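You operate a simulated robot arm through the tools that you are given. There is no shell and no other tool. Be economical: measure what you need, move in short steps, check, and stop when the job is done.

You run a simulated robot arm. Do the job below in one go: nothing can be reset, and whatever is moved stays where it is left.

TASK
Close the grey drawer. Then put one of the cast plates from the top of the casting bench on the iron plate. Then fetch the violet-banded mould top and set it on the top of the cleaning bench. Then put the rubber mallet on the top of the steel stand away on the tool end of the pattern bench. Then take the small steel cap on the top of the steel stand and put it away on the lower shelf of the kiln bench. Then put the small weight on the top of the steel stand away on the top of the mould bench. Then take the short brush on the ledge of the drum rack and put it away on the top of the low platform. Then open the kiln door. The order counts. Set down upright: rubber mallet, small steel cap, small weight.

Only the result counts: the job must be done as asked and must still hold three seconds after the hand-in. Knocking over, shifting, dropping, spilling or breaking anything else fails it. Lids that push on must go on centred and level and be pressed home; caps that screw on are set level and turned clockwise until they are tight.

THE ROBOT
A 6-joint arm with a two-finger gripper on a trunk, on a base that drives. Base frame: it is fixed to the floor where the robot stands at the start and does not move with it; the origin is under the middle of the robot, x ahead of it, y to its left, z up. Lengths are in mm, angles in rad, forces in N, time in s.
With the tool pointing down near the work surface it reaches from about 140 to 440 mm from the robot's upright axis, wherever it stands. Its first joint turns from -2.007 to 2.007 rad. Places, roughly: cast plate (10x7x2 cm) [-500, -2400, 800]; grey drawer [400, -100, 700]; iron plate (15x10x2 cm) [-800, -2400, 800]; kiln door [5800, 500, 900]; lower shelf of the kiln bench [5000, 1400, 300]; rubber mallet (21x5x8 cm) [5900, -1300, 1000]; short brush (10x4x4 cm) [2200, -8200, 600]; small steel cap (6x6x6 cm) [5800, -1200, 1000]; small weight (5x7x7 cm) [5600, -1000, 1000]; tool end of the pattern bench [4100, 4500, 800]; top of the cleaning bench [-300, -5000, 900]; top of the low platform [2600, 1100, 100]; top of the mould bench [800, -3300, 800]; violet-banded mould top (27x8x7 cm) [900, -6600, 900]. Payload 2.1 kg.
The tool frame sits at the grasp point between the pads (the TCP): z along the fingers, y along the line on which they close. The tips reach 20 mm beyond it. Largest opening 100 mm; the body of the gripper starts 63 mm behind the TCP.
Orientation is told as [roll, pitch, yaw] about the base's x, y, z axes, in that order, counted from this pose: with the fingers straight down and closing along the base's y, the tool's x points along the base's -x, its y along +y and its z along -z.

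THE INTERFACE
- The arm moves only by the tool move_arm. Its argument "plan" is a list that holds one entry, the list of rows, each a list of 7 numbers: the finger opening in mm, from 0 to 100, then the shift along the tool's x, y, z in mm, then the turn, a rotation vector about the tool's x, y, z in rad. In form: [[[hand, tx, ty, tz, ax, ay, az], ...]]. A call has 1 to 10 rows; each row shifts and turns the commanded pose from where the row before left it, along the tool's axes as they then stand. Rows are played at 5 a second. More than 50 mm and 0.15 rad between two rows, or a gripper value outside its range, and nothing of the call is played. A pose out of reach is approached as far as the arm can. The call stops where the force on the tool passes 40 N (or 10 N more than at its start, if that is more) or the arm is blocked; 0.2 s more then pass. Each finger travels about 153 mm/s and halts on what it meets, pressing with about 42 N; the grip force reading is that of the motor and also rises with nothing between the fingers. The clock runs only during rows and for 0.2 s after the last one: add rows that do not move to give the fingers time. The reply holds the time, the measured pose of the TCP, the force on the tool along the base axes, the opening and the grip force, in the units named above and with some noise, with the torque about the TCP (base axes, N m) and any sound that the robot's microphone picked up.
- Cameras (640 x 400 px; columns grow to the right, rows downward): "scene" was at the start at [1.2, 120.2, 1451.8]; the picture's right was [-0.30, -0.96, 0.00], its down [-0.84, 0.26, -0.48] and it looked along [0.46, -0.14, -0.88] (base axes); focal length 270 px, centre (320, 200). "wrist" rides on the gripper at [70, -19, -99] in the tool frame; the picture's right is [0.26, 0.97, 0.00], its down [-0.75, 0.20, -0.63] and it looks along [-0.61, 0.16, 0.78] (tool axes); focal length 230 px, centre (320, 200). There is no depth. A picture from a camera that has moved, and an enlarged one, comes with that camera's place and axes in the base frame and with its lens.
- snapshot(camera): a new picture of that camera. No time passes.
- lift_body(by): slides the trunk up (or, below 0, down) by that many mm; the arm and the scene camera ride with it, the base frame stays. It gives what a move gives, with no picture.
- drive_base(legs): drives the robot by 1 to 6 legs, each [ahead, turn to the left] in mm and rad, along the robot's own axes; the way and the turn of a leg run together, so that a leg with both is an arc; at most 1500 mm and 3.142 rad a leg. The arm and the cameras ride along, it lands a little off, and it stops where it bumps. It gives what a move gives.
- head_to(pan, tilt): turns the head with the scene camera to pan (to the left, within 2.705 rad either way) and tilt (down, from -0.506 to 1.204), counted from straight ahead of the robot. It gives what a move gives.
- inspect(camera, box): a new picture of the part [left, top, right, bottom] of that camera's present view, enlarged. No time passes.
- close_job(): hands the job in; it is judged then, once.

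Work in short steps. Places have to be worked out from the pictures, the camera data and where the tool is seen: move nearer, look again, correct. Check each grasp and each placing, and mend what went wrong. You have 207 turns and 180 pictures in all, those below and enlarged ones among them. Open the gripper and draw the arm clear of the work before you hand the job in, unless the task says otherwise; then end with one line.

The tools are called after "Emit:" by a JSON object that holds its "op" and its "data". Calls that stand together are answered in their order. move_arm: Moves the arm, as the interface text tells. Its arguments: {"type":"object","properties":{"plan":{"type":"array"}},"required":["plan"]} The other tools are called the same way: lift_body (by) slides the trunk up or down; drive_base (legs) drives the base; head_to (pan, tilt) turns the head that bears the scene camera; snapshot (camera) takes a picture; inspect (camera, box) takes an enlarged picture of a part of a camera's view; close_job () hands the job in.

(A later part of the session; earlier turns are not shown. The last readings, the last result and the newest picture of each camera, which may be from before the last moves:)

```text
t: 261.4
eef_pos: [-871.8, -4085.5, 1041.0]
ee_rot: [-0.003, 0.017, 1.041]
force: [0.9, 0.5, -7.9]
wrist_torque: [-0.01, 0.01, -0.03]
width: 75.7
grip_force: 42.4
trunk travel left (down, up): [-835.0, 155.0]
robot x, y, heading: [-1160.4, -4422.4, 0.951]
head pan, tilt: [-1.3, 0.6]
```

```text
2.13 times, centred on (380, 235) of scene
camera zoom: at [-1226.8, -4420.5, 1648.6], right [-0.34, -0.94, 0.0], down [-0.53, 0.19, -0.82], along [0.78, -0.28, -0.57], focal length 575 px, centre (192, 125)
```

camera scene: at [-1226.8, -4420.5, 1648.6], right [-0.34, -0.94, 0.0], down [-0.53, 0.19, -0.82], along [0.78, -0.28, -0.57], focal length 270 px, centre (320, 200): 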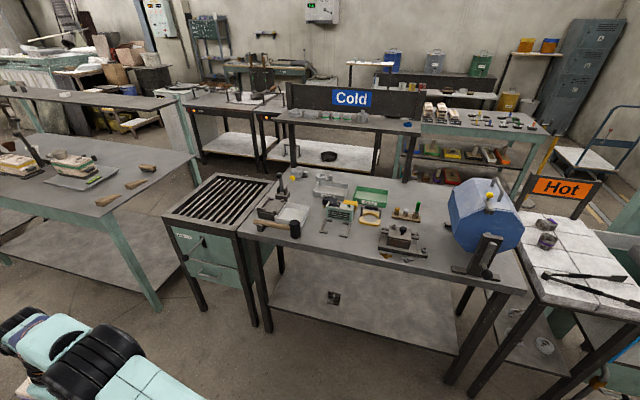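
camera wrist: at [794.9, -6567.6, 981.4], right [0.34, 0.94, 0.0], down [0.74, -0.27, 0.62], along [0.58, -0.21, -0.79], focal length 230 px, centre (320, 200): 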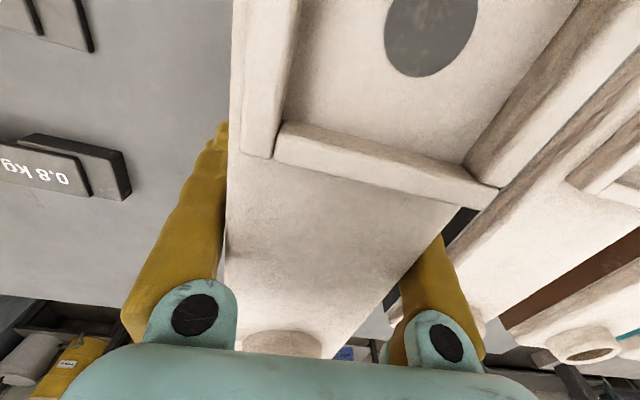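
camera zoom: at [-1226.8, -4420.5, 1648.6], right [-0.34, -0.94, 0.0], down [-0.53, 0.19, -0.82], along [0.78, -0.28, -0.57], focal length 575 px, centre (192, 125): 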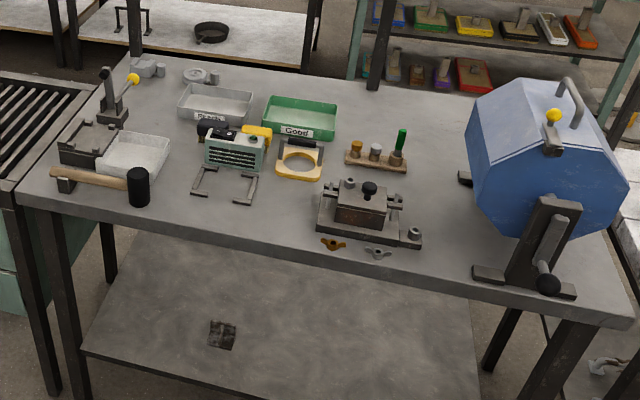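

Best free place is the strip along the front edge between the mallet and the vise-like block. I drive in front of it, face the bench and turn the mould parallel to the edge, then measure properly.

Emit:
{"op": "drive_base", "data": {"legs": [[140, 0], [0, -1.551]]}}

Emit:
{"op": "move_arm", "data": {"plan": [[[50, 0, 0, 0, 0, 0, -0.148], [50, 0, 0, 0, 0, 0, -0.148], [50, 0, 0, 0, 0, 0, -0.148], [50, 0, 0, 0, 0, 0, -0.148], [50, 0, 0, 0, 0, 0, -0.148], [50, 0, 0, 0, 0, 0, -0.148], [50, 0, 0, 0, 0, 0, -0.148], [50, 0, 0, 0, 0, 0, -0.148], [50, 0, 0, 0, 0, 0, -0.148], [50, 0, 0, 0, 0, 0, -0.148]]]}}

Emit:
{"op": "head_to", "data": {"pan": 0.3, "tilt": 0.8}}

Emit:
{"op": "snapshot", "data": {"camera": "scene"}}

```text
t: 266.5
eef_pos: [-734.3, -4590.8, 1039.4]
ee_rot: [-0.004, 0.018, -0.511]
force: [0.6, 0.6, -8.1]
wrist_torque: [0.0, -0.03, -0.01]
width: 75.6
grip_force: 42.3
trunk travel left (down, up): [-835.0, 155.0]
robot x, y, heading: [-1079.7, -4307.8, -0.6]
head pan, tilt: [-1.3, 0.6]
```

```text
t: 268.7
eef_pos: [-734.3, -4591.2, 1039.7]
ee_rot: [0.018, 0.005, 0.975]
force: [0.0, -0.4, -8.2]
wrist_torque: [0.0, 0.03, 0.02]
width: 75.5
grip_force: 42.1
trunk travel left (down, up): [-835.0, 155.0]
robot x, y, heading: [-1077.9, -4307.7, -0.601]
head pan, tilt: [-1.3, 0.6]
```

```text
t: 270.3
eef_pos: [-735.1, -4592.2, 1038.9]
ee_rot: [0.018, 0.006, 0.971]
force: [0.2, -0.5, -8.7]
wrist_torque: [0.02, 0.0, 0.05]
width: 75.6
grip_force: 41.8
trunk travel left (down, up): [-835.0, 155.0]
robot x, y, heading: [-1078.6, -4310.8, -0.598]
head pan, tilt: [0.3, 0.799]
```

```text
112 pictures are left
camera scene: at [-972.5, -4185.0, 1631.7], right [-0.29, -0.96, 0.0], down [-0.69, 0.21, -0.7], along [0.67, -0.2, -0.72], focal length 270 px, centre (320, 200)
```

scene: 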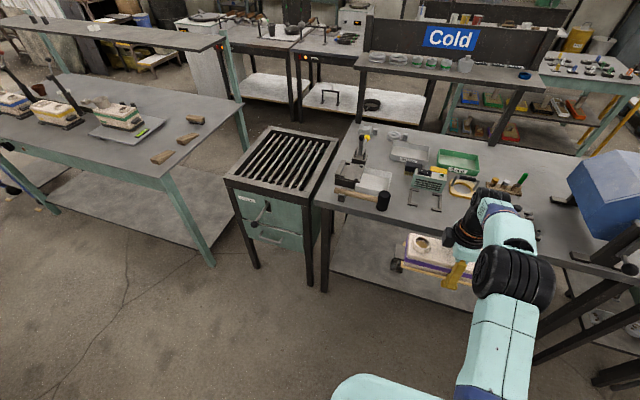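

Emit:
{"op": "drive_base", "data": {"legs": [[200, 0]]}}

Emit:
{"op": "head_to", "data": {"pan": 0.1, "tilt": 0.85}}

Emit:
{"op": "snapshot", "data": {"camera": "scene"}}

Emit:
{"op": "snapshot", "data": {"camera": "wrist"}}

```text
t: 271.9
eef_pos: [-573.3, -4701.2, 1042.5]
ee_rot: [0.015, 0.005, 0.971]
force: [-0.9, 0.9, -8.8]
wrist_torque: [-0.04, -0.04, -0.01]
width: 75.8
grip_force: 41.6
trunk travel left (down, up): [-835.0, 155.0]
robot x, y, heading: [-912.1, -4419.5, -0.602]
head pan, tilt: [0.3, 0.799]
```

```text
t: 272.7
eef_pos: [-570.2, -4703.7, 1039.6]
ee_rot: [0.02, 0.003, 0.97]
force: [0.5, -0.1, -7.8]
wrist_torque: [-0.01, 0.03, -0.01]
width: 75.5
grip_force: 41.7
trunk travel left (down, up): [-835.0, 155.0]
robot x, y, heading: [-917.4, -4423.9, -0.601]
head pan, tilt: [0.099, 0.85]
```

```text
111 pictures are left
camera scene: at [-816.1, -4311.1, 1627.6], right [-0.48, -0.88, 0.0], down [-0.66, 0.36, -0.66], along [0.58, -0.32, -0.75], focal length 270 px, centre (320, 200)
```

scene: 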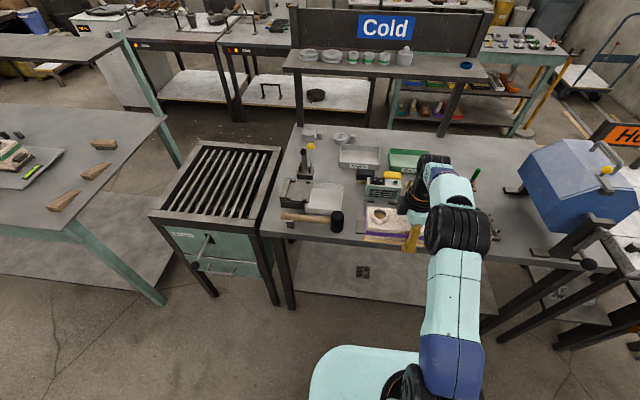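

```text
110 pictures are left
camera wrist: at [-592.2, -4771.1, 1138.8], right [-0.94, 0.33, 0.02], down [0.27, 0.73, 0.63], along [0.2, 0.6, -0.78], focal length 230 px, centre (320, 200)
```

wrist: 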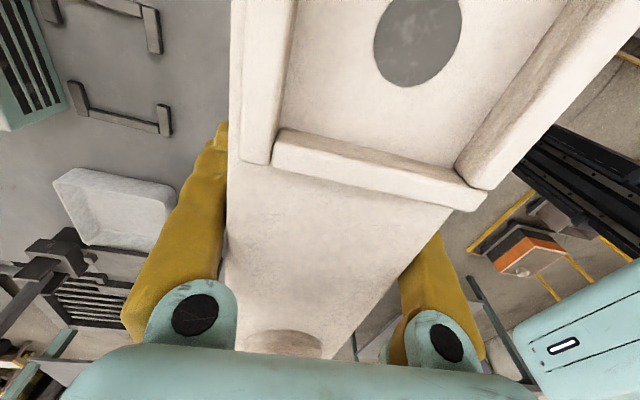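

I lower the trunk 80 mm while the mould is still in front of the edge, to triangulate the bench height and the strip.

Emit:
{"op": "lift_body", "data": {"by": -80}}

Emit:
{"op": "snapshot", "data": {"camera": "wrist"}}

Emit:
{"op": "inspect", "data": {"camera": "scene", "box": [260, 140, 520, 300]}}

```text
t: 273.8
eef_pos: [-571.4, -4703.3, 960.4]
ee_rot: [0.019, 0.004, 0.971]
force: [0.0, 0.5, -7.3]
wrist_torque: [-0.01, 0.0, -0.01]
width: 75.6
grip_force: 42.4
trunk travel left (down, up): [-755.0, 235.0]
robot x, y, heading: [-916.7, -4420.9, -0.597]
head pan, tilt: [0.099, 0.85]
```

```text
109 pictures are left
camera wrist: at [-592.8, -4770.8, 1059.1], right [-0.94, 0.33, 0.02], down [0.27, 0.73, 0.63], along [0.2, 0.6, -0.78], focal length 230 px, centre (320, 200)
```

wrist: 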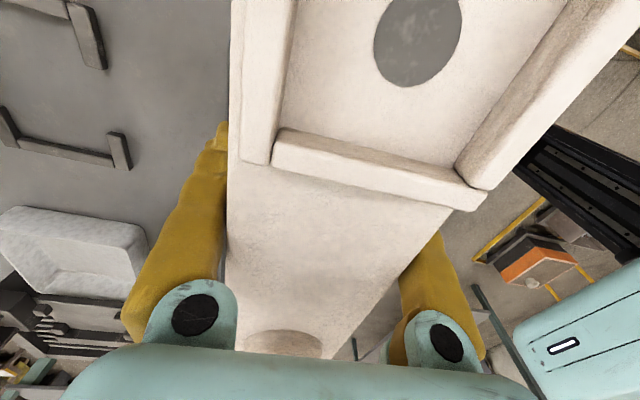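

```text
2.46 times, centred on (390, 220) of scene
camera zoom: at [-817.0, -4310.6, 1547.6], right [-0.48, -0.88, 0.0], down [-0.66, 0.36, -0.66], along [0.58, -0.32, -0.75], focal length 663 px, centre (148, 151)
```

zoom: 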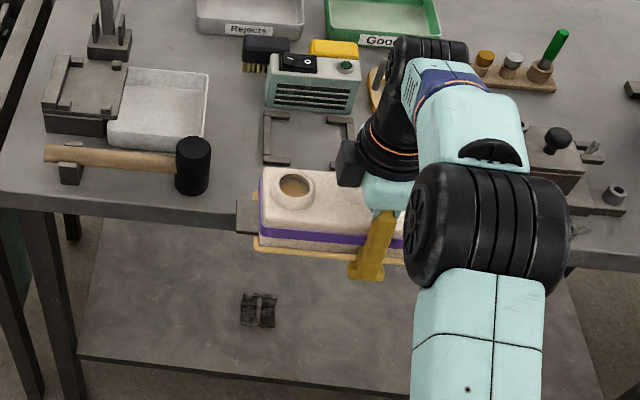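

Bench top ≈ z 855; free strip c 2259–2353, between mallet head (a≈4047) and block (a≈4372). I drive ahead 100 so the mould hangs over the strip and check.

Emit:
{"op": "drive_base", "data": {"legs": [[100, 0]]}}

Emit:
{"op": "snapshot", "data": {"camera": "wrist"}}

Emit:
{"op": "inspect", "data": {"camera": "scene", "box": [260, 160, 520, 320]}}

```text
t: 275.0
eef_pos: [-498.3, -4754.2, 967.0]
ee_rot: [0.009, 0.003, 0.972]
force: [0.0, 0.1, -6.3]
wrist_torque: [0.0, -0.03, 0.01]
width: 75.8
grip_force: 42.0
trunk travel left (down, up): [-755.0, 235.0]
robot x, y, heading: [-834.5, -4481.2, -0.598]
head pan, tilt: [0.099, 0.85]
```

```text
107 pictures are left
camera wrist: at [-519.5, -4820.8, 1065.2], right [-0.94, 0.33, 0.01], down [0.26, 0.73, 0.63], along [0.2, 0.59, -0.78], focal length 230 px, centre (320, 200)
```

wrist: 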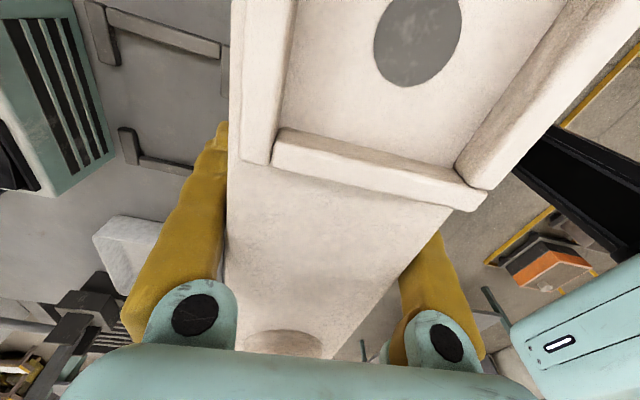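

```text
2.46 times, centred on (390, 240) of scene
camera zoom: at [-744.1, -4360.3, 1547.8], right [-0.48, -0.88, 0.0], down [-0.66, 0.36, -0.67], along [0.58, -0.32, -0.75], focal length 663 px, centre (148, 102)
```

zoom: 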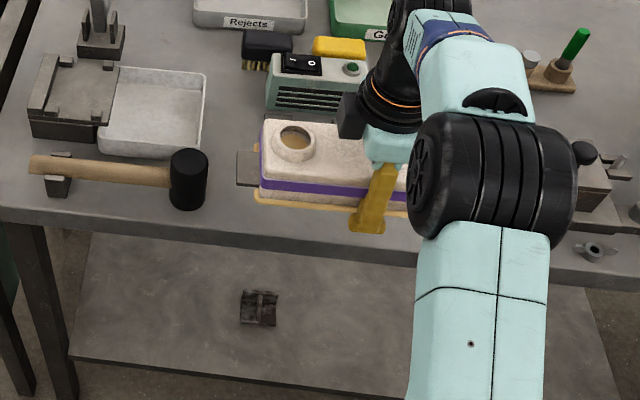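

I shift 20 mm inward and lower in steps to just above the bench.

Emit:
{"op": "move_arm", "data": {"plan": [[[50, 0, -20, 0, 0, 0, 0], [50, 0, 0, 25, 0, 0, 0], [50, 0, 0, 20, 0, 0, 0], [50, 0, 0, 0, 0, 0, 0]]]}}

Emit:
{"op": "inspect", "data": {"camera": "scene", "box": [260, 160, 520, 320]}}

Emit:
{"op": "snapshot", "data": {"camera": "wrist"}}

```text
t: 276.0
eef_pos: [-476.3, -4770.6, 916.4]
ee_rot: [0.017, 0.004, 0.97]
force: [-0.1, 0.7, -8.2]
wrist_torque: [0.04, 0.0, -0.01]
width: 75.4
grip_force: 42.7
trunk travel left (down, up): [-755.0, 235.0]
robot x, y, heading: [-832.6, -4477.6, -0.6]
head pan, tilt: [0.099, 0.85]
```

```text
2.46 times, centred on (390, 240) of scene
camera zoom: at [-734.9, -4366.6, 1547.6], right [-0.48, -0.88, 0.0], down [-0.66, 0.36, -0.66], along [0.58, -0.32, -0.75], focal length 663 px, centre (148, 102)
```

zoom: 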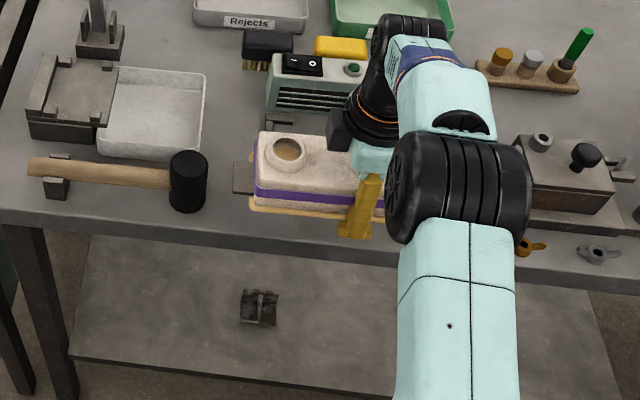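

```text
104 pictures are left
camera wrist: at [-497.1, -4836.1, 1015.7], right [-0.94, 0.33, 0.02], down [0.27, 0.73, 0.63], along [0.2, 0.6, -0.78], focal length 230 px, centre (320, 200)
```

wrist: 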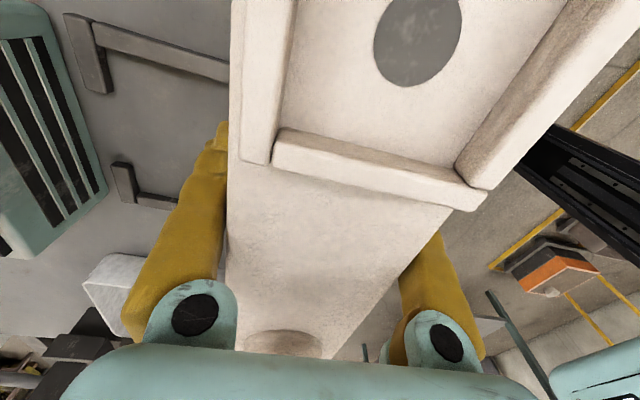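

I come back 12 mm toward the edge to spare the clamp's foot, then lower gently to contact.

Emit:
{"op": "move_arm", "data": {"plan": [[[50, 0, 12, 0, 0, 0, 0], [50, 0, 0, 8, 0, 0, 0], [50, 0, 0, 6, 0, 0, 0], [50, 0, 0, 4, 0, 0, 0], [50, 0, 0, 0, 0, 0, 0]]]}}

Emit:
{"op": "inspect", "data": {"camera": "scene", "box": [320, 190, 440, 280]}}

```text
t: 277.2
eef_pos: [-487.1, -4762.3, 900.4]
ee_rot: [0.015, 0.004, 0.972]
force: [0.0, -0.1, -8.9]
wrist_torque: [0.01, -0.01, 0.01]
width: 75.6
grip_force: 42.0
trunk travel left (down, up): [-755.0, 235.0]
robot x, y, heading: [-834.2, -4477.0, -0.598]
head pan, tilt: [0.099, 0.85]
```

```text
4.44 times, centred on (380, 235) of scene
camera zoom: at [-735.0, -4366.6, 1547.6], right [-0.48, -0.88, 0.0], down [-0.66, 0.36, -0.66], along [0.58, -0.32, -0.75], focal length 1198 px, centre (53, 44)
```

zoom: 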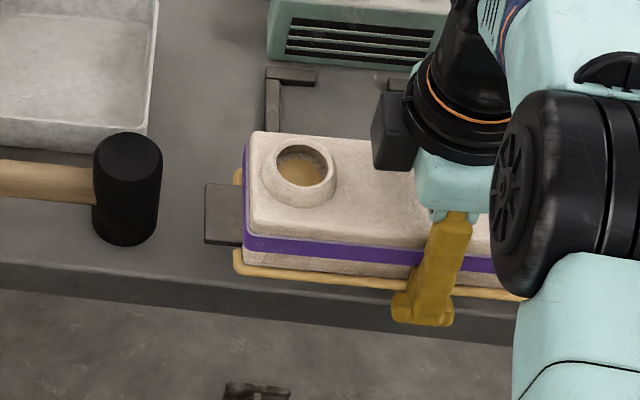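

Emit:
{"op": "move_arm", "data": {"plan": [[[50, 0, 0, 3, 0, 0, 0], [50, 0, 0, 3, 0, 0, 0], [50, 0, 0, 3, 0, 0, 0], [50, 0, 0, 0, 0, 0, 0]]]}}

Emit:
{"op": "move_arm", "data": {"plan": [[[50, 0, 0, 2, 0, 0, 0], [50, 0, 0, 2, 0, 0, 0], [50, 0, 0, 0, 0, 0, 0]]]}}

```text
t: 278.2
eef_pos: [-485.8, -4762.6, 890.0]
ee_rot: [0.016, 0.004, 0.971]
force: [-0.5, -0.1, -8.9]
wrist_torque: [-0.01, -0.02, -0.02]
width: 75.8
grip_force: 42.2
trunk travel left (down, up): [-755.0, 235.0]
robot x, y, heading: [-831.7, -4477.2, -0.6]
head pan, tilt: [0.099, 0.85]
```

```text
t: 279.0
eef_pos: [-486.1, -4762.5, 887.1]
ee_rot: [0.016, 0.004, 0.97]
force: [-0.3, -0.5, -7.8]
wrist_torque: [-0.02, -0.01, -0.02]
width: 75.6
grip_force: 42.4
trunk travel left (down, up): [-755.0, 235.0]
robot x, y, heading: [-833.8, -4478.1, -0.599]
head pan, tilt: [0.099, 0.85]
```

Emit:
{"op": "move_arm", "data": {"plan": [[[50, 0, 0, 2, 0, 0, 0], [50, 0, 0, 2, 0, 0, 0], [50, 0, 0, 2, 0, 0, 0], [50, 0, 0, 0, 0, 0, 0]]]}}

Emit:
{"op": "inspect", "data": {"camera": "scene", "box": [320, 190, 440, 280]}}

```text
t: 280.0
eef_pos: [-486.6, -4762.3, 880.0]
ee_rot: [0.016, 0.004, 0.971]
force: [-0.3, 0.6, -7.8]
wrist_torque: [-0.01, 0.02, -0.04]
width: 75.4
grip_force: 42.4
trunk travel left (down, up): [-755.0, 235.0]
robot x, y, heading: [-835.2, -4479.0, -0.598]
head pan, tilt: [0.099, 0.85]
```

```text
4.44 times, centred on (380, 235) of scene
camera zoom: at [-735.1, -4366.5, 1547.6], right [-0.48, -0.88, 0.0], down [-0.66, 0.36, -0.66], along [0.58, -0.32, -0.75], focal length 1198 px, centre (53, 44)
```

zoom: 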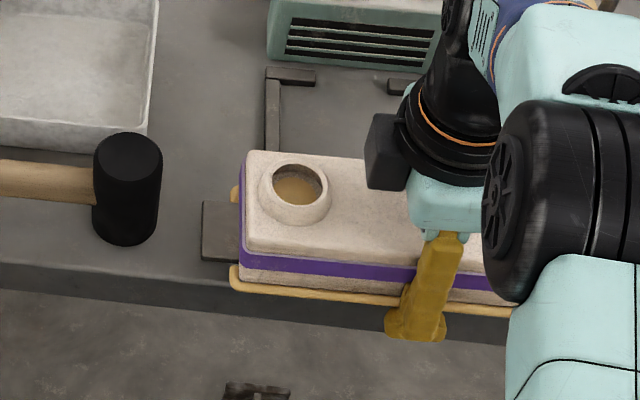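

Emit:
{"op": "move_arm", "data": {"plan": [[[50, 0, -3, 2, 0, 0, 0], [50, 0, 0, 2, 0, 0, 0], [50, 0, 0, 2, 0, 0, 0], [50, 0, 0, 0, 0, 0, 0]]]}}

Emit:
{"op": "move_arm", "data": {"plan": [[[50, 0, 0, 2, 0, 0, 0], [50, 0, 0, 2, 0, 0, 0], [50, 0, 0, 2, 0, 0, 0], [50, 0, 0, 0, 0, 0, 0]]]}}

```text
t: 281.0
eef_pos: [-486.1, -4763.6, 878.5]
ee_rot: [0.004, 0.006, 0.971]
force: [7.4, -6.1, 30.3]
wrist_torque: [-1.06, -1.65, -0.03]
width: 75.7
grip_force: 42.1
trunk travel left (down, up): [-755.0, 235.0]
robot x, y, heading: [-832.8, -4477.0, -0.598]
head pan, tilt: [0.099, 0.85]
```

```text
t: 281.4
eef_pos: [-485.7, -4763.0, 877.7]
ee_rot: [-0.003, 0.007, 0.97]
force: [-6.3, 4.2, 15.3]
wrist_torque: [-0.51, -0.8, 0.13]
width: 75.8
grip_force: 42.7
trunk travel left (down, up): [-755.0, 235.0]
robot x, y, heading: [-832.8, -4476.9, -0.595]
head pan, tilt: [0.099, 0.85]
stopped in row 1: the force on the tool passed its limit at 45 N (the readings are from after the stop); the commanded pose is now the measured one
```

Contact on the far bottom edge first, then it levelled. I check visually before releasing.

Emit:
{"op": "inspect", "data": {"camera": "scene", "box": [320, 190, 440, 280]}}

Emit:
{"op": "snapshot", "data": {"camera": "wrist"}}

```text
4.44 times, centred on (380, 235) of scene
camera zoom: at [-741.6, -4361.3, 1547.3], right [-0.48, -0.88, 0.0], down [-0.66, 0.36, -0.66], along [0.58, -0.32, -0.75], focal length 1198 px, centre (53, 44)
```

zoom: 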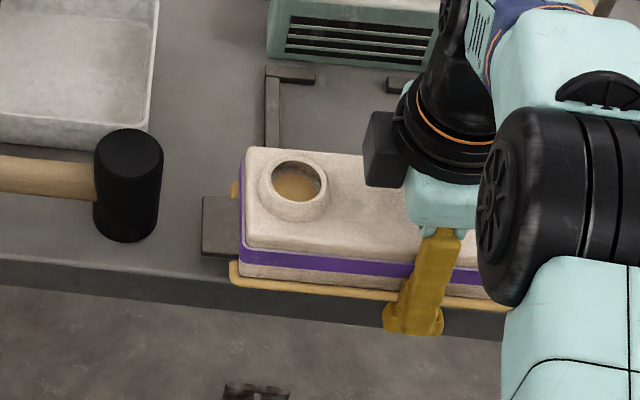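

```text
100 pictures are left
camera wrist: at [-508.1, -4828.8, 977.9], right [-0.94, 0.33, 0.0], down [0.26, 0.74, 0.62], along [0.21, 0.59, -0.78], focal length 230 px, centre (320, 200)
```

wrist: 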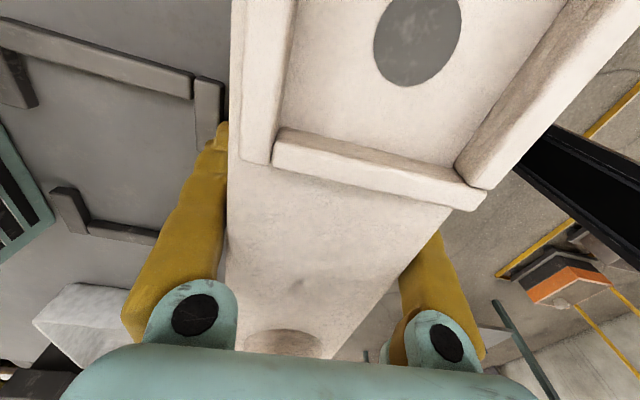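

The clamp foot (c≈2349) is clear of the mould (far side ≈2332). I open just a little so the far finger stays clear, then rise.

Emit:
{"op": "move_arm", "data": {"plan": [[[79, 0, 0, 0, 0, 0, 0], [83, 0, 0, 0, 0, 0, 0], [85, 0, 0, 0, 0, 0, 0], [85, 0, 0, 0, 0, 0, 0]]]}}

Emit:
{"op": "inspect", "data": {"camera": "scene", "box": [320, 190, 440, 280]}}

```text
t: 282.4
eef_pos: [-486.9, -4763.4, 879.1]
ee_rot: [-0.001, 0.005, 0.97]
force: [-6.8, 5.0, 15.2]
wrist_torque: [-0.32, -0.5, -0.02]
width: 80.3
grip_force: 0.0
trunk travel left (down, up): [-755.0, 235.0]
robot x, y, heading: [-832.7, -4474.5, -0.6]
head pan, tilt: [0.099, 0.85]
```

```text
4.44 times, centred on (380, 235) of scene
camera zoom: at [-742.2, -4361.2, 1547.7], right [-0.48, -0.88, 0.0], down [-0.66, 0.36, -0.66], along [0.58, -0.32, -0.75], focal length 1198 px, centre (53, 44)
```

zoom: 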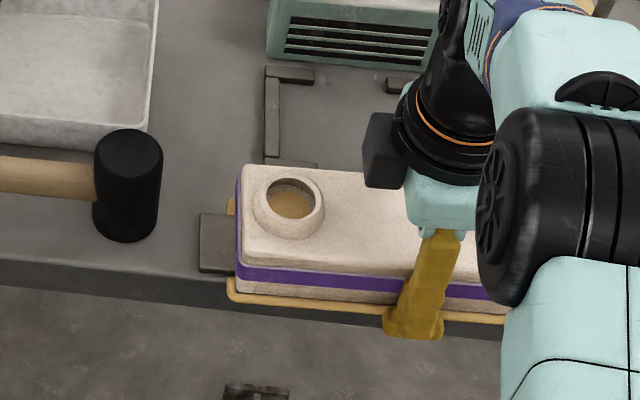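

The far fingertip had been resting on the clamp foot; the mould settled a few millimetres on release. I rise straight up slowly and inspect.

Emit:
{"op": "move_arm", "data": {"plan": [[[85, 0, 0, -4, 0, 0, 0], [88, 0, 0, -8, 0, 0, 0], [88, 0, 0, -20, 0, 0, 0], [88, 0, 0, -40, 0, 0, 0], [88, 0, 0, -40, 0, 0, 0], [88, 0, 0, 0, 0, 0, 0]]]}}

Emit:
{"op": "snapshot", "data": {"camera": "wrist"}}

Emit:
{"op": "inspect", "data": {"camera": "scene", "box": [320, 190, 440, 280]}}

```text
t: 283.8
eef_pos: [-481.4, -4764.9, 988.7]
ee_rot: [0.004, 0.006, 0.971]
force: [1.3, -1.3, 0.5]
wrist_torque: [0.02, -0.02, 0.02]
width: 88.1
grip_force: 0.1
trunk travel left (down, up): [-755.0, 235.0]
robot x, y, heading: [-838.6, -4481.3, -0.604]
head pan, tilt: [0.099, 0.85]
```

```text
98 pictures are left
camera wrist: at [-503.6, -4831.0, 1088.4], right [-0.94, 0.33, 0.0], down [0.26, 0.73, 0.63], along [0.21, 0.59, -0.78], focal length 230 px, centre (320, 200)
```

wrist: 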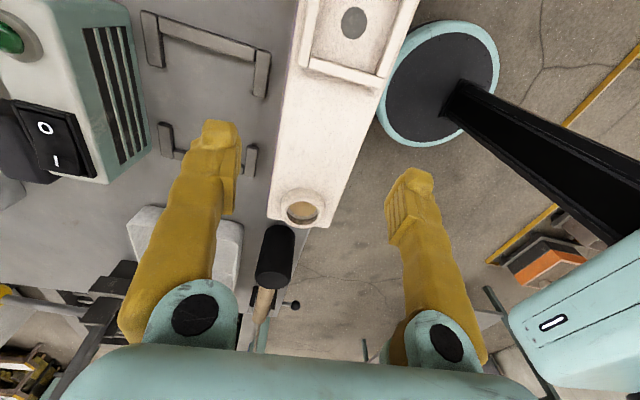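

```text
4.44 times, centred on (380, 235) of scene
camera zoom: at [-736.0, -4365.7, 1547.7], right [-0.48, -0.88, 0.0], down [-0.66, 0.36, -0.66], along [0.58, -0.32, -0.75], focal length 1198 px, centre (53, 44)
```

zoom: 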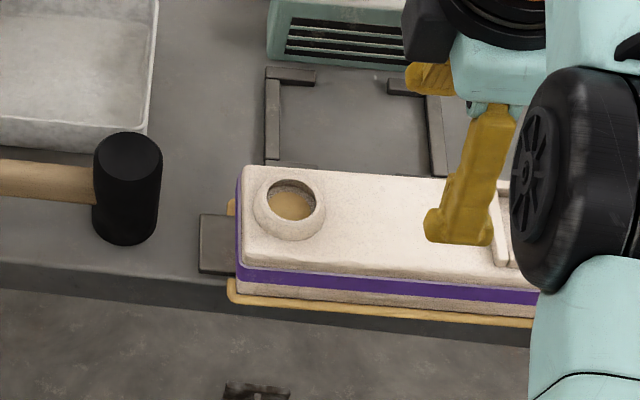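

The mould top rests on the bench with a small overhang, well balanced. Next: the steel stand far at (5800,-1200). I back out, go up the aisle and look in that direction.

Emit:
{"op": "drive_base", "data": {"legs": [[-300, 0], [0, 1.571], [1500, 0], [1500, 0], [650, 0], [0, -1.3]]}}

Emit:
{"op": "head_to", "data": {"pan": 0.4, "tilt": 0.25}}

Emit:
{"op": "snapshot", "data": {"camera": "scene"}}

```text
t: 310.0
eef_pos: [1402.1, -1515.5, 988.3]
ee_rot: [0.004, 0.006, 1.238]
force: [0.4, -0.3, -0.1]
wrist_torque: [-0.02, 0.01, 0.02]
width: 88.2
grip_force: 0.1
trunk travel left (down, up): [-755.0, 235.0]
robot x, y, heading: [987.3, -1333.0, -0.327]
head pan, tilt: [0.099, 0.85]
```

```text
t: 311.0
eef_pos: [1400.9, -1515.8, 989.2]
ee_rot: [0.005, 0.007, 1.236]
force: [-0.1, 0.3, -0.5]
wrist_torque: [-0.02, -0.02, 0.0]
width: 88.1
grip_force: 0.1
trunk travel left (down, up): [-755.0, 235.0]
robot x, y, heading: [986.2, -1333.5, -0.335]
head pan, tilt: [0.4, 0.25]
```

```text
96 pictures are left
camera scene: at [1067.6, -1173.0, 1600.7], right [0.07, -1.0, 0.0], down [-0.25, -0.02, -0.97], along [0.97, 0.07, -0.25], focal length 270 px, centre (320, 200)
```

scene: 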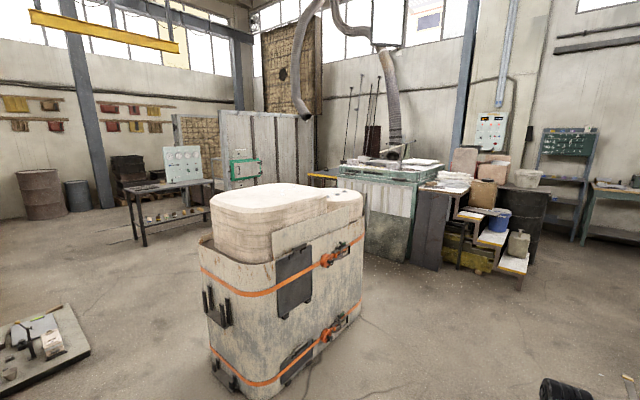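

Emit:
{"op": "inspect", "data": {"camera": "scene", "box": [120, 120, 460, 280]}}

Emit:
{"op": "inspect", "data": {"camera": "scene", "box": [290, 140, 470, 200]}}

```text
1.88 times, centred on (290, 200) of scene
camera zoom: at [1067.6, -1173.0, 1600.7], right [0.07, -1.0, 0.0], down [-0.25, -0.02, -0.97], along [0.97, 0.07, -0.25], focal length 507 px, centre (376, 200)
```

zoom: 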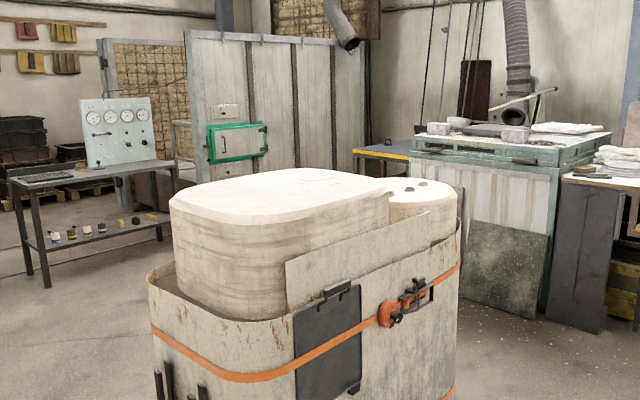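

```text
3.56 times, centred on (380, 170) of scene
camera zoom: at [1067.6, -1173.0, 1600.7], right [0.07, -1.0, 0.0], down [-0.25, -0.02, -0.97], along [0.97, 0.07, -0.25], focal length 958 px, centre (107, 307)
```

zoom: 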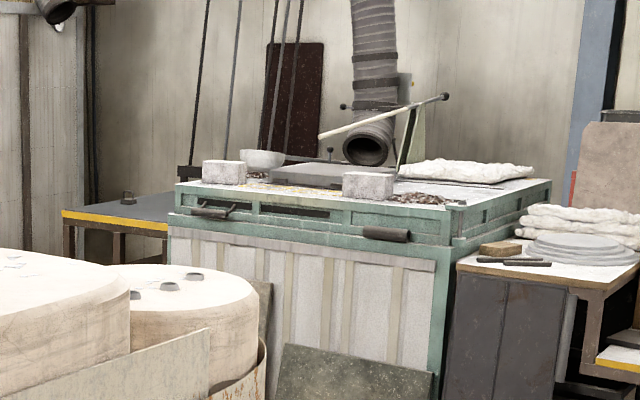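

The bearings fit but ranges are uncertain. I retract the arm, drive on toward the gap between the bale and the low platform, and look again.

Emit:
{"op": "move_arm", "data": {"plan": [[[60, 0, 40, 0, 0, 0, 0], [30, 0, 40, 0, 0, 0, 0], [20, 0, 40, 0, 0, 0, 0]]]}}

Emit:
{"op": "drive_base", "data": {"legs": [[0, 1.135], [1400, 0], [450, 0]]}}

Emit:
{"op": "head_to", "data": {"pan": -0.7, "tilt": 0.35}}

Emit:
{"op": "snapshot", "data": {"camera": "scene"}}

```text
t: 311.8
eef_pos: [1287.3, -1475.7, 989.2]
ee_rot: [0.001, 0.005, 1.237]
force: [-0.7, 0.3, 0.3]
wrist_torque: [-0.02, -0.06, 0.02]
width: 19.9
grip_force: 0.1
trunk travel left (down, up): [-755.0, 235.0]
robot x, y, heading: [985.6, -1330.1, -0.333]
head pan, tilt: [0.4, 0.25]
```

```text
t: 323.9
eef_pos: [2537.6, 206.1, 988.4]
ee_rot: [0.003, 0.005, 2.365]
force: [0.1, 0.1, -0.7]
wrist_torque: [-0.04, -0.06, 0.01]
width: 20.0
grip_force: 0.0
trunk travel left (down, up): [-755.0, 235.0]
robot x, y, heading: [2278.9, -2.4, 0.795]
head pan, tilt: [0.4, 0.25]
```

```text
t: 325.3
eef_pos: [2536.7, 206.1, 988.4]
ee_rot: [0.003, 0.005, 2.365]
force: [0.3, 0.1, 0.2]
wrist_torque: [-0.01, -0.02, 0.01]
width: 19.9
grip_force: 0.2
trunk travel left (down, up): [-755.0, 235.0]
robot x, y, heading: [2274.4, -3.4, 0.795]
head pan, tilt: [-0.7, 0.351]
```

```text
93 pictures are left
camera scene: at [2227.1, 60.3, 1591.3], right [0.1, -1.0, 0.0], down [-0.34, -0.03, -0.94], along [0.93, 0.09, -0.34], focal length 270 px, centre (320, 200)
```

scene: 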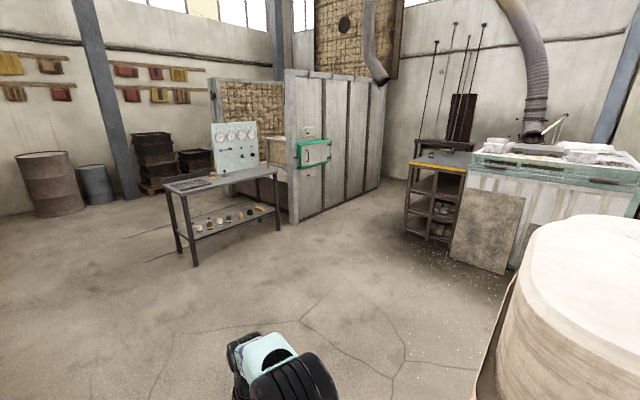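

Stand = the yellow-edged table left of the furnace; its left side faces the kiln with a wide gap. I drive toward that gap.

Emit:
{"op": "drive_base", "data": {"legs": [[0, -0.218], [1101, 0], [0, -0.902], [1500, 0], [700, 0]]}}

Emit:
{"op": "head_to", "data": {"pan": -0.6, "tilt": 0.5}}

Emit:
{"op": "snapshot", "data": {"camera": "scene"}}

```text
t: 344.6
eef_pos: [5611.1, -230.3, 989.9]
ee_rot: [0.002, 0.006, 1.254]
force: [0.4, 0.0, 0.4]
wrist_torque: [-0.01, -0.01, 0.01]
width: 20.1
grip_force: 0.1
trunk travel left (down, up): [-755.0, 235.0]
robot x, y, heading: [5308.1, -93.2, -0.312]
head pan, tilt: [-0.7, 0.351]
```

```text
t: 345.3
eef_pos: [5610.6, -231.1, 990.0]
ee_rot: [0.004, 0.004, 1.254]
force: [0.2, 0.7, 0.0]
wrist_torque: [-0.02, -0.02, 0.02]
width: 20.3
grip_force: 0.0
trunk travel left (down, up): [-755.0, 235.0]
robot x, y, heading: [5307.6, -90.3, -0.314]
head pan, tilt: [-0.6, 0.499]
```

```text
92 pictures are left
camera scene: at [5348.1, -12.3, 1577.7], right [-0.79, -0.61, 0.0], down [-0.29, 0.38, -0.88], along [0.54, -0.7, -0.48], focal length 270 px, centre (320, 200)
```

scene: 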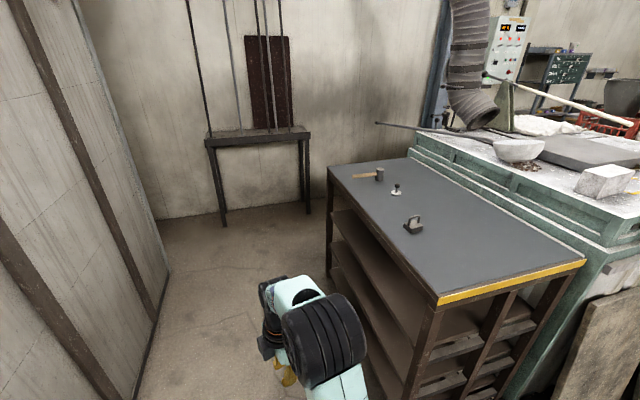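

Items seen: mallet ≈(5985,-1248), cap ≈(5771,-1167), weight ≈(5595,-914) on the stand. I raise the trunk, drive along the gap and face the stand's left side near the mallet.

Emit:
{"op": "lift_body", "data": {"by": 150}}

Emit:
{"op": "drive_base", "data": {"legs": [[0, -0.286], [1130, 0], [0, -1.571], [100, 0]]}}

Emit:
{"op": "head_to", "data": {"pan": 0.1, "tilt": 0.75}}

Emit:
{"op": "snapshot", "data": {"camera": "scene"}}

Emit:
{"op": "snapshot", "data": {"camera": "wrist"}}

```text
t: 347.1
eef_pos: [5610.2, -231.1, 1139.7]
ee_rot: [0.003, 0.007, 1.255]
force: [0.1, 0.5, -0.8]
wrist_torque: [-0.02, 0.03, -0.01]
width: 19.8
grip_force: 0.1
trunk travel left (down, up): [-905.0, 85.0]
robot x, y, heading: [5308.4, -91.9, -0.312]
head pan, tilt: [-0.6, 0.499]
```

```text
t: 358.4
eef_pos: [5967.9, -1054.2, 1143.3]
ee_rot: [-0.011, 0.006, -0.609]
force: [-1.4, -0.7, 0.4]
wrist_torque: [0.09, -0.07, 0.01]
width: 20.1
grip_force: 0.0
trunk travel left (down, up): [-905.0, 85.0]
robot x, y, heading: [6180.4, -813.6, -2.176]
head pan, tilt: [-0.6, 0.499]
```

```text
t: 359.4
eef_pos: [5963.1, -1060.8, 1140.9]
ee_rot: [0.0, 0.004, -0.608]
force: [0.2, -0.3, 0.5]
wrist_torque: [0.02, -0.01, -0.03]
width: 20.0
grip_force: 0.1
trunk travel left (down, up): [-905.0, 85.0]
robot x, y, heading: [6183.0, -816.4, -2.177]
head pan, tilt: [0.099, 0.75]
```

```text
91 pictures are left
camera scene: at [6287.0, -920.6, 1705.6], right [-0.87, 0.49, 0.0], down [0.33, 0.6, -0.73], along [-0.35, -0.64, -0.68], focal length 270 px, centre (320, 200)
```

scene: 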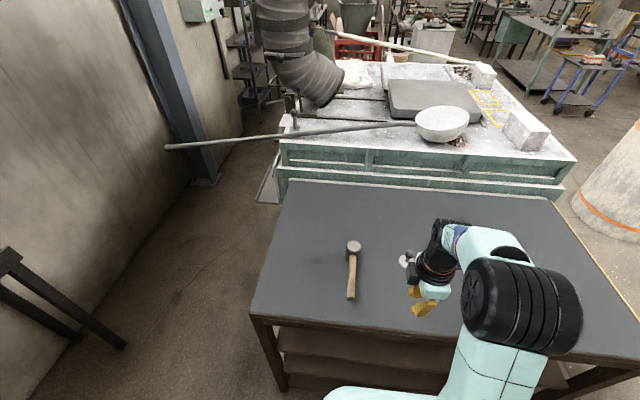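

```text
90 pictures are left
camera wrist: at [5896.2, -1035.4, 1240.1], right [0.34, 0.94, 0.0], down [0.73, -0.27, 0.63], along [0.59, -0.21, -0.78], focal length 230 px, centre (320, 200)
```

wrist: 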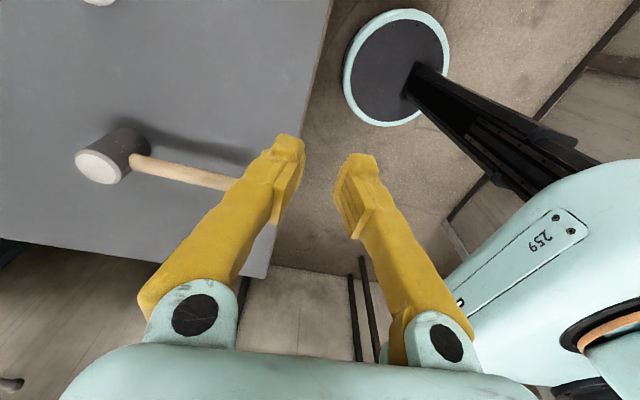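

The mallet stands on its head (top z≈1000, head ≈(5938,-1335)), handle pointing to me. I drive 140 nearer, lower the trunk 60 and turn the tool to close across the handle direction.

Emit:
{"op": "drive_base", "data": {"legs": [[140, 0]]}}

Emit:
{"op": "lift_body", "data": {"by": -60}}

Emit:
{"op": "move_arm", "data": {"plan": [[[60, 0, 0, 0, 0, 0, 0.149], [100, 0, 0, 0, 0, 0, 0.149], [100, 0, 0, 0, 0, 0, 0.149], [100, 0, 0, 0, 0, 0, 0.149], [100, 0, 0, 0, 0, 0, 0.149], [100, 0, 0, 0, 0, 0, 0.149], [100, 0, 0, 0, 0, 0, 0.149], [100, 0, 0, 0, 0, 0, 0.149], [100, 0, 0, 0, 0, 0, 0.149], [100, 0, 0, 0, 0, 0, 0.149]]]}}

Emit:
{"op": "snapshot", "data": {"camera": "wrist"}}

```text
t: 360.9
eef_pos: [5884.5, -1173.7, 1141.8]
ee_rot: [-0.002, 0.005, -0.607]
force: [-0.6, 0.0, 0.1]
wrist_torque: [0.04, -0.07, -0.03]
width: 20.2
grip_force: 0.2
trunk travel left (down, up): [-905.0, 85.0]
robot x, y, heading: [6106.6, -924.7, -2.175]
head pan, tilt: [0.099, 0.75]
stopped in leg 1: the robot was blocked; the commanded pose is now the measured one
```

```text
t: 361.9
eef_pos: [5888.2, -1167.0, 1082.3]
ee_rot: [-0.006, 0.003, -0.608]
force: [-0.6, 1.0, 0.4]
wrist_torque: [0.01, -0.01, 0.02]
width: 20.1
grip_force: 0.0
trunk travel left (down, up): [-845.0, 145.0]
robot x, y, heading: [6103.2, -928.4, -2.177]
head pan, tilt: [0.099, 0.75]
```

```text
t: 364.1
eef_pos: [5888.5, -1168.0, 1082.5]
ee_rot: [-0.007, -0.007, -2.1]
force: [-0.1, 1.0, 0.3]
wrist_torque: [0.02, 0.01, -0.01]
width: 100.3
grip_force: 0.1
trunk travel left (down, up): [-845.0, 145.0]
robot x, y, heading: [6103.8, -926.1, -2.18]
head pan, tilt: [0.099, 0.75]
```

```text
89 pictures are left
camera wrist: at [5909.5, -1097.0, 1180.9], right [0.96, -0.27, -0.01], down [-0.2, -0.75, 0.63], along [-0.17, -0.61, -0.77], focal length 230 px, centre (320, 200)
```

wrist: 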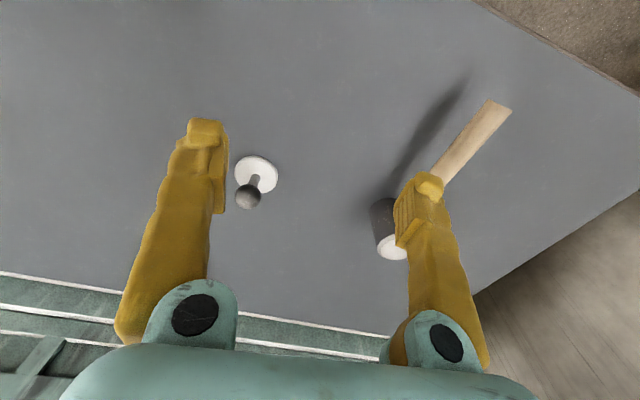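

I bring the open hand over the mallet head, aligned with the handle.

Emit:
{"op": "move_arm", "data": {"plan": [[[100, 0, 0, 0, 0, 0, 0.13], [100, -25, 35, 0, 0, 0, 0], [100, -25, 35, 0, 0, 0, 0], [100, -25, 36, 0, 0, 0, 0], [100, -26, 36, 0, 0, 0, 0], [100, 0, 0, 0, 0, 0, 0]]]}}

Emit:
{"op": "snapshot", "data": {"camera": "wrist"}}

```text
t: 365.5
eef_pos: [5940.5, -1334.0, 1081.4]
ee_rot: [-0.005, -0.007, -2.227]
force: [0.8, -0.5, -1.0]
wrist_torque: [-0.01, -0.02, 0.0]
width: 99.8
grip_force: 0.2
trunk travel left (down, up): [-845.0, 145.0]
robot x, y, heading: [6102.5, -924.8, -2.171]
head pan, tilt: [0.099, 0.75]
```

```text
88 pictures are left
camera wrist: at [5970.5, -1265.5, 1179.8], right [0.92, -0.39, -0.01], down [-0.3, -0.71, 0.63], along [-0.25, -0.58, -0.77], focal length 230 px, centre (320, 200)
```

wrist: 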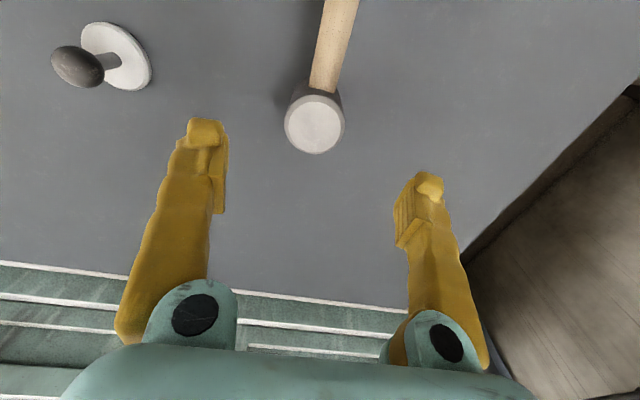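

Small correction, then descend around the head.

Emit:
{"op": "move_arm", "data": {"plan": [[[100, 5, -6, 0, 0, 0, 0], [100, 0, 0, 40, 0, 0, 0], [100, 0, 0, 40, 0, 0, 0], [100, 0, 0, 30, 0, 0, 0], [100, 0, 0, 10, 0, 0, 0], [100, 0, 0, 0, 0, 0, 0]]]}}

Emit:
{"op": "snapshot", "data": {"camera": "wrist"}}

```text
t: 366.9
eef_pos: [5936.3, -1327.3, 961.9]
ee_rot: [-0.006, -0.006, -2.229]
force: [-0.2, -0.1, -0.8]
wrist_torque: [-0.01, 0.0, 0.02]
width: 100.1
grip_force: 0.2
trunk travel left (down, up): [-845.0, 145.0]
robot x, y, heading: [6104.6, -924.1, -2.175]
head pan, tilt: [0.099, 0.75]
```

```text
87 pictures are left
camera wrist: at [5966.1, -1259.2, 1059.8], right [0.92, -0.39, -0.01], down [-0.29, -0.71, 0.63], along [-0.25, -0.58, -0.77], focal length 230 px, centre (320, 200)
```

wrist: 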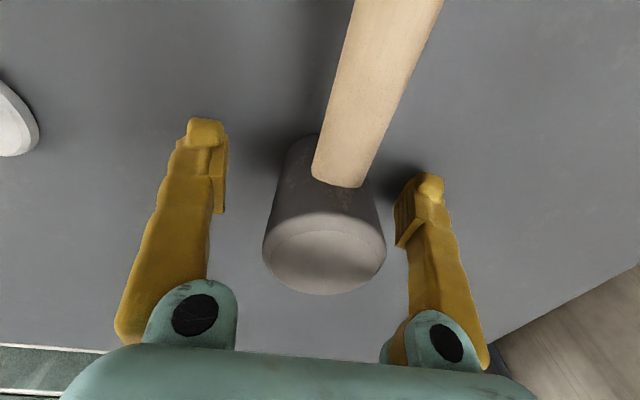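

Straddling the head. A little lower, then close.

Emit:
{"op": "move_arm", "data": {"plan": [[[100, 0, 0, 8, 0, 0, 0], [80, 0, 0, 0, 0, 0, 0], [60, 0, 0, 0, 0, 0, 0], [40, 0, 0, 0, 0, 0, 0], [30, 0, 0, 0, 0, 0, 0], [30, 0, 0, 0, 0, 0, 0]]]}}

Emit:
{"op": "move_arm", "data": {"plan": [[[30, 0, 0, -10, 0, 0, 0], [30, 0, 0, -30, 0, 0, 0], [30, 0, 0, -40, 0, 0, 0], [30, 0, 0, -40, 0, 0, 0], [30, 0, 0, 0, 0, 0, 0]]]}}

Emit:
{"op": "snapshot", "data": {"camera": "wrist"}}

```text
t: 367.5
eef_pos: [5943.7, -1331.8, 959.9]
ee_rot: [0.003, -0.026, -2.226]
force: [13.0, -3.6, 26.5]
wrist_torque: [0.27, -0.14, -0.32]
width: 46.6
grip_force: 45.2
trunk travel left (down, up): [-845.0, 145.0]
robot x, y, heading: [6104.1, -925.4, -2.169]
head pan, tilt: [0.099, 0.75]
stopped in row 3: the force on the tool passed its limit at 49 N (the readings are from after the stop); the commanded pose is now the measured one
```

```text
t: 368.7
eef_pos: [5939.5, -1330.2, 1074.8]
ee_rot: [0.001, -0.017, -2.228]
force: [0.6, 0.5, -3.6]
wrist_torque: [-0.04, -0.02, 0.0]
width: 46.6
grip_force: 41.5
trunk travel left (down, up): [-845.0, 145.0]
robot x, y, heading: [6103.0, -926.3, -2.172]
head pan, tilt: [0.099, 0.75]
```

```text
86 pictures are left
camera wrist: at [5969.0, -1261.3, 1173.2], right [0.92, -0.39, 0.0], down [-0.29, -0.71, 0.64], along [-0.25, -0.59, -0.77], focal length 230 px, centre (320, 200)
```

wrist: 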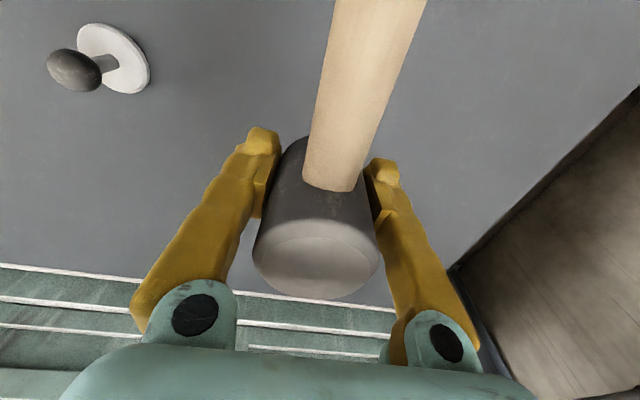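

Mallet held upright by the head (4 N load). I back out and drive toward the pattern bench, stopping to look on the way.

Emit:
{"op": "drive_base", "data": {"legs": [[-250, 0], [0, -1.571], [1500, 0], [1500, 0], [400, 0], [0, -1.3]]}}

Emit:
{"op": "head_to", "data": {"pan": 0, "tilt": 0.3}}

Emit:
{"op": "snapshot", "data": {"camera": "scene"}}

```text
t: 393.7
eef_pos: [3517.7, 1647.6, 1076.0]
ee_rot: [0.002, -0.018, 1.181]
force: [0.1, 0.2, -3.4]
wrist_torque: [0.01, -0.03, 0.05]
width: 46.4
grip_force: 41.8
trunk travel left (down, up): [-845.0, 145.0]
robot x, y, heading: [3467.4, 1212.4, 1.237]
head pan, tilt: [0.099, 0.75]
```

```text
t: 394.6
eef_pos: [3516.8, 1646.8, 1075.1]
ee_rot: [0.0, -0.018, 1.18]
force: [0.8, 0.4, -3.4]
wrist_torque: [-0.02, -0.01, 0.02]
width: 46.2
grip_force: 42.1
trunk travel left (down, up): [-845.0, 145.0]
robot x, y, heading: [3459.6, 1212.9, 1.235]
head pan, tilt: [0.0, 0.3]
```

```text
85 pictures are left
camera scene: at [3341.3, 1290.9, 1685.9], right [0.94, -0.33, 0.0], down [-0.1, -0.28, -0.95], along [0.32, 0.9, -0.3], focal length 270 px, centre (320, 200)
```

scene: 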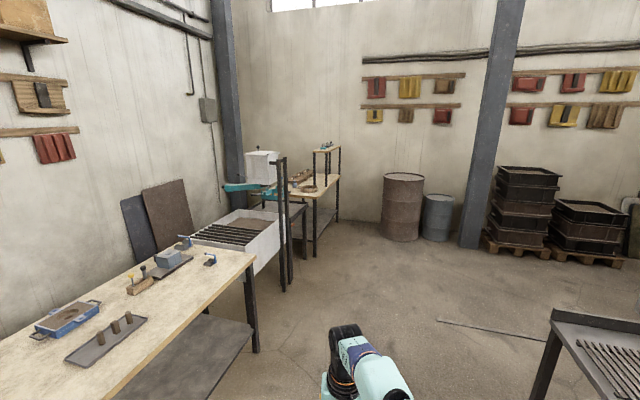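

Emit:
{"op": "inspect", "data": {"camera": "scene", "box": [180, 130, 380, 300]}}

```text
2.35 times, centred on (280, 215) of scene
camera zoom: at [3341.3, 1290.9, 1685.9], right [0.94, -0.33, 0.0], down [-0.1, -0.28, -0.95], along [0.32, 0.9, -0.3], focal length 634 px, centre (414, 165)
```

zoom: 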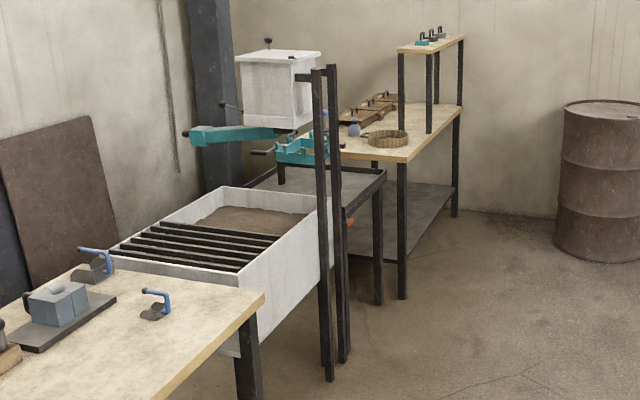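

I drive 1.5 m further along the free lane toward the pattern bench and look again.

Emit:
{"op": "drive_base", "data": {"legs": [[0, -0.055], [1500, 0], [400, 0]]}}

Emit:
{"op": "head_to", "data": {"pan": 0.3, "tilt": 0.45}}

Emit:
{"op": "snapshot", "data": {"camera": "scene"}}

```text
t: 404.5
eef_pos: [4268.0, 3389.8, 1076.1]
ee_rot: [0.003, -0.016, 1.12]
force: [-0.8, 0.0, -2.7]
wrist_torque: [0.07, 0.0, -0.02]
width: 46.4
grip_force: 41.7
trunk travel left (down, up): [-845.0, 145.0]
robot x, y, heading: [4191.5, 2958.8, 1.176]
head pan, tilt: [0.0, 0.3]
```

```text
t: 405.3
eef_pos: [4268.9, 3389.8, 1075.0]
ee_rot: [0.003, -0.013, 1.121]
force: [-0.6, -0.4, -3.8]
wrist_torque: [0.01, 0.02, 0.02]
width: 46.4
grip_force: 41.9
trunk travel left (down, up): [-845.0, 145.0]
robot x, y, heading: [4188.9, 2956.5, 1.178]
head pan, tilt: [0.3, 0.45]
```

```text
83 pictures are left
camera scene: at [4045.3, 3049.6, 1672.1], right [1.0, -0.1, 0.0], down [-0.04, -0.43, -0.9], along [0.09, 0.9, -0.44], focal length 270 px, centre (320, 200)
```

scene: 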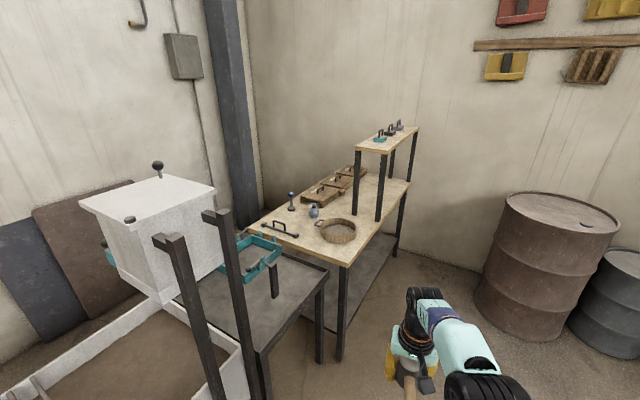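

Emit:
{"op": "inspect", "data": {"camera": "scene", "box": [230, 150, 430, 290]}}

```text
2.86 times, centred on (330, 220) of scene
camera zoom: at [4045.3, 3049.6, 1672.1], right [1.0, -0.1, 0.0], down [-0.04, -0.43, -0.9], along [0.09, 0.9, -0.44], focal length 770 px, centre (291, 143)
```

zoom: 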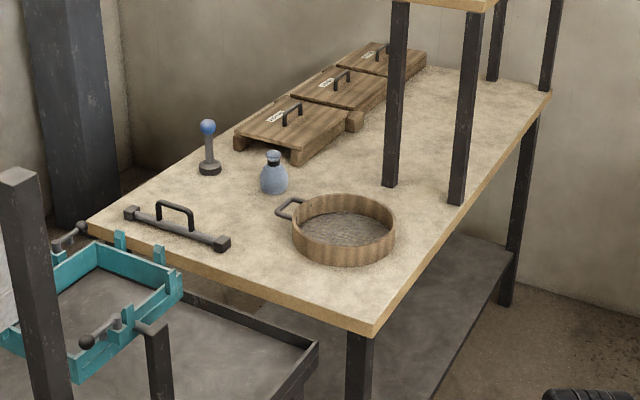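

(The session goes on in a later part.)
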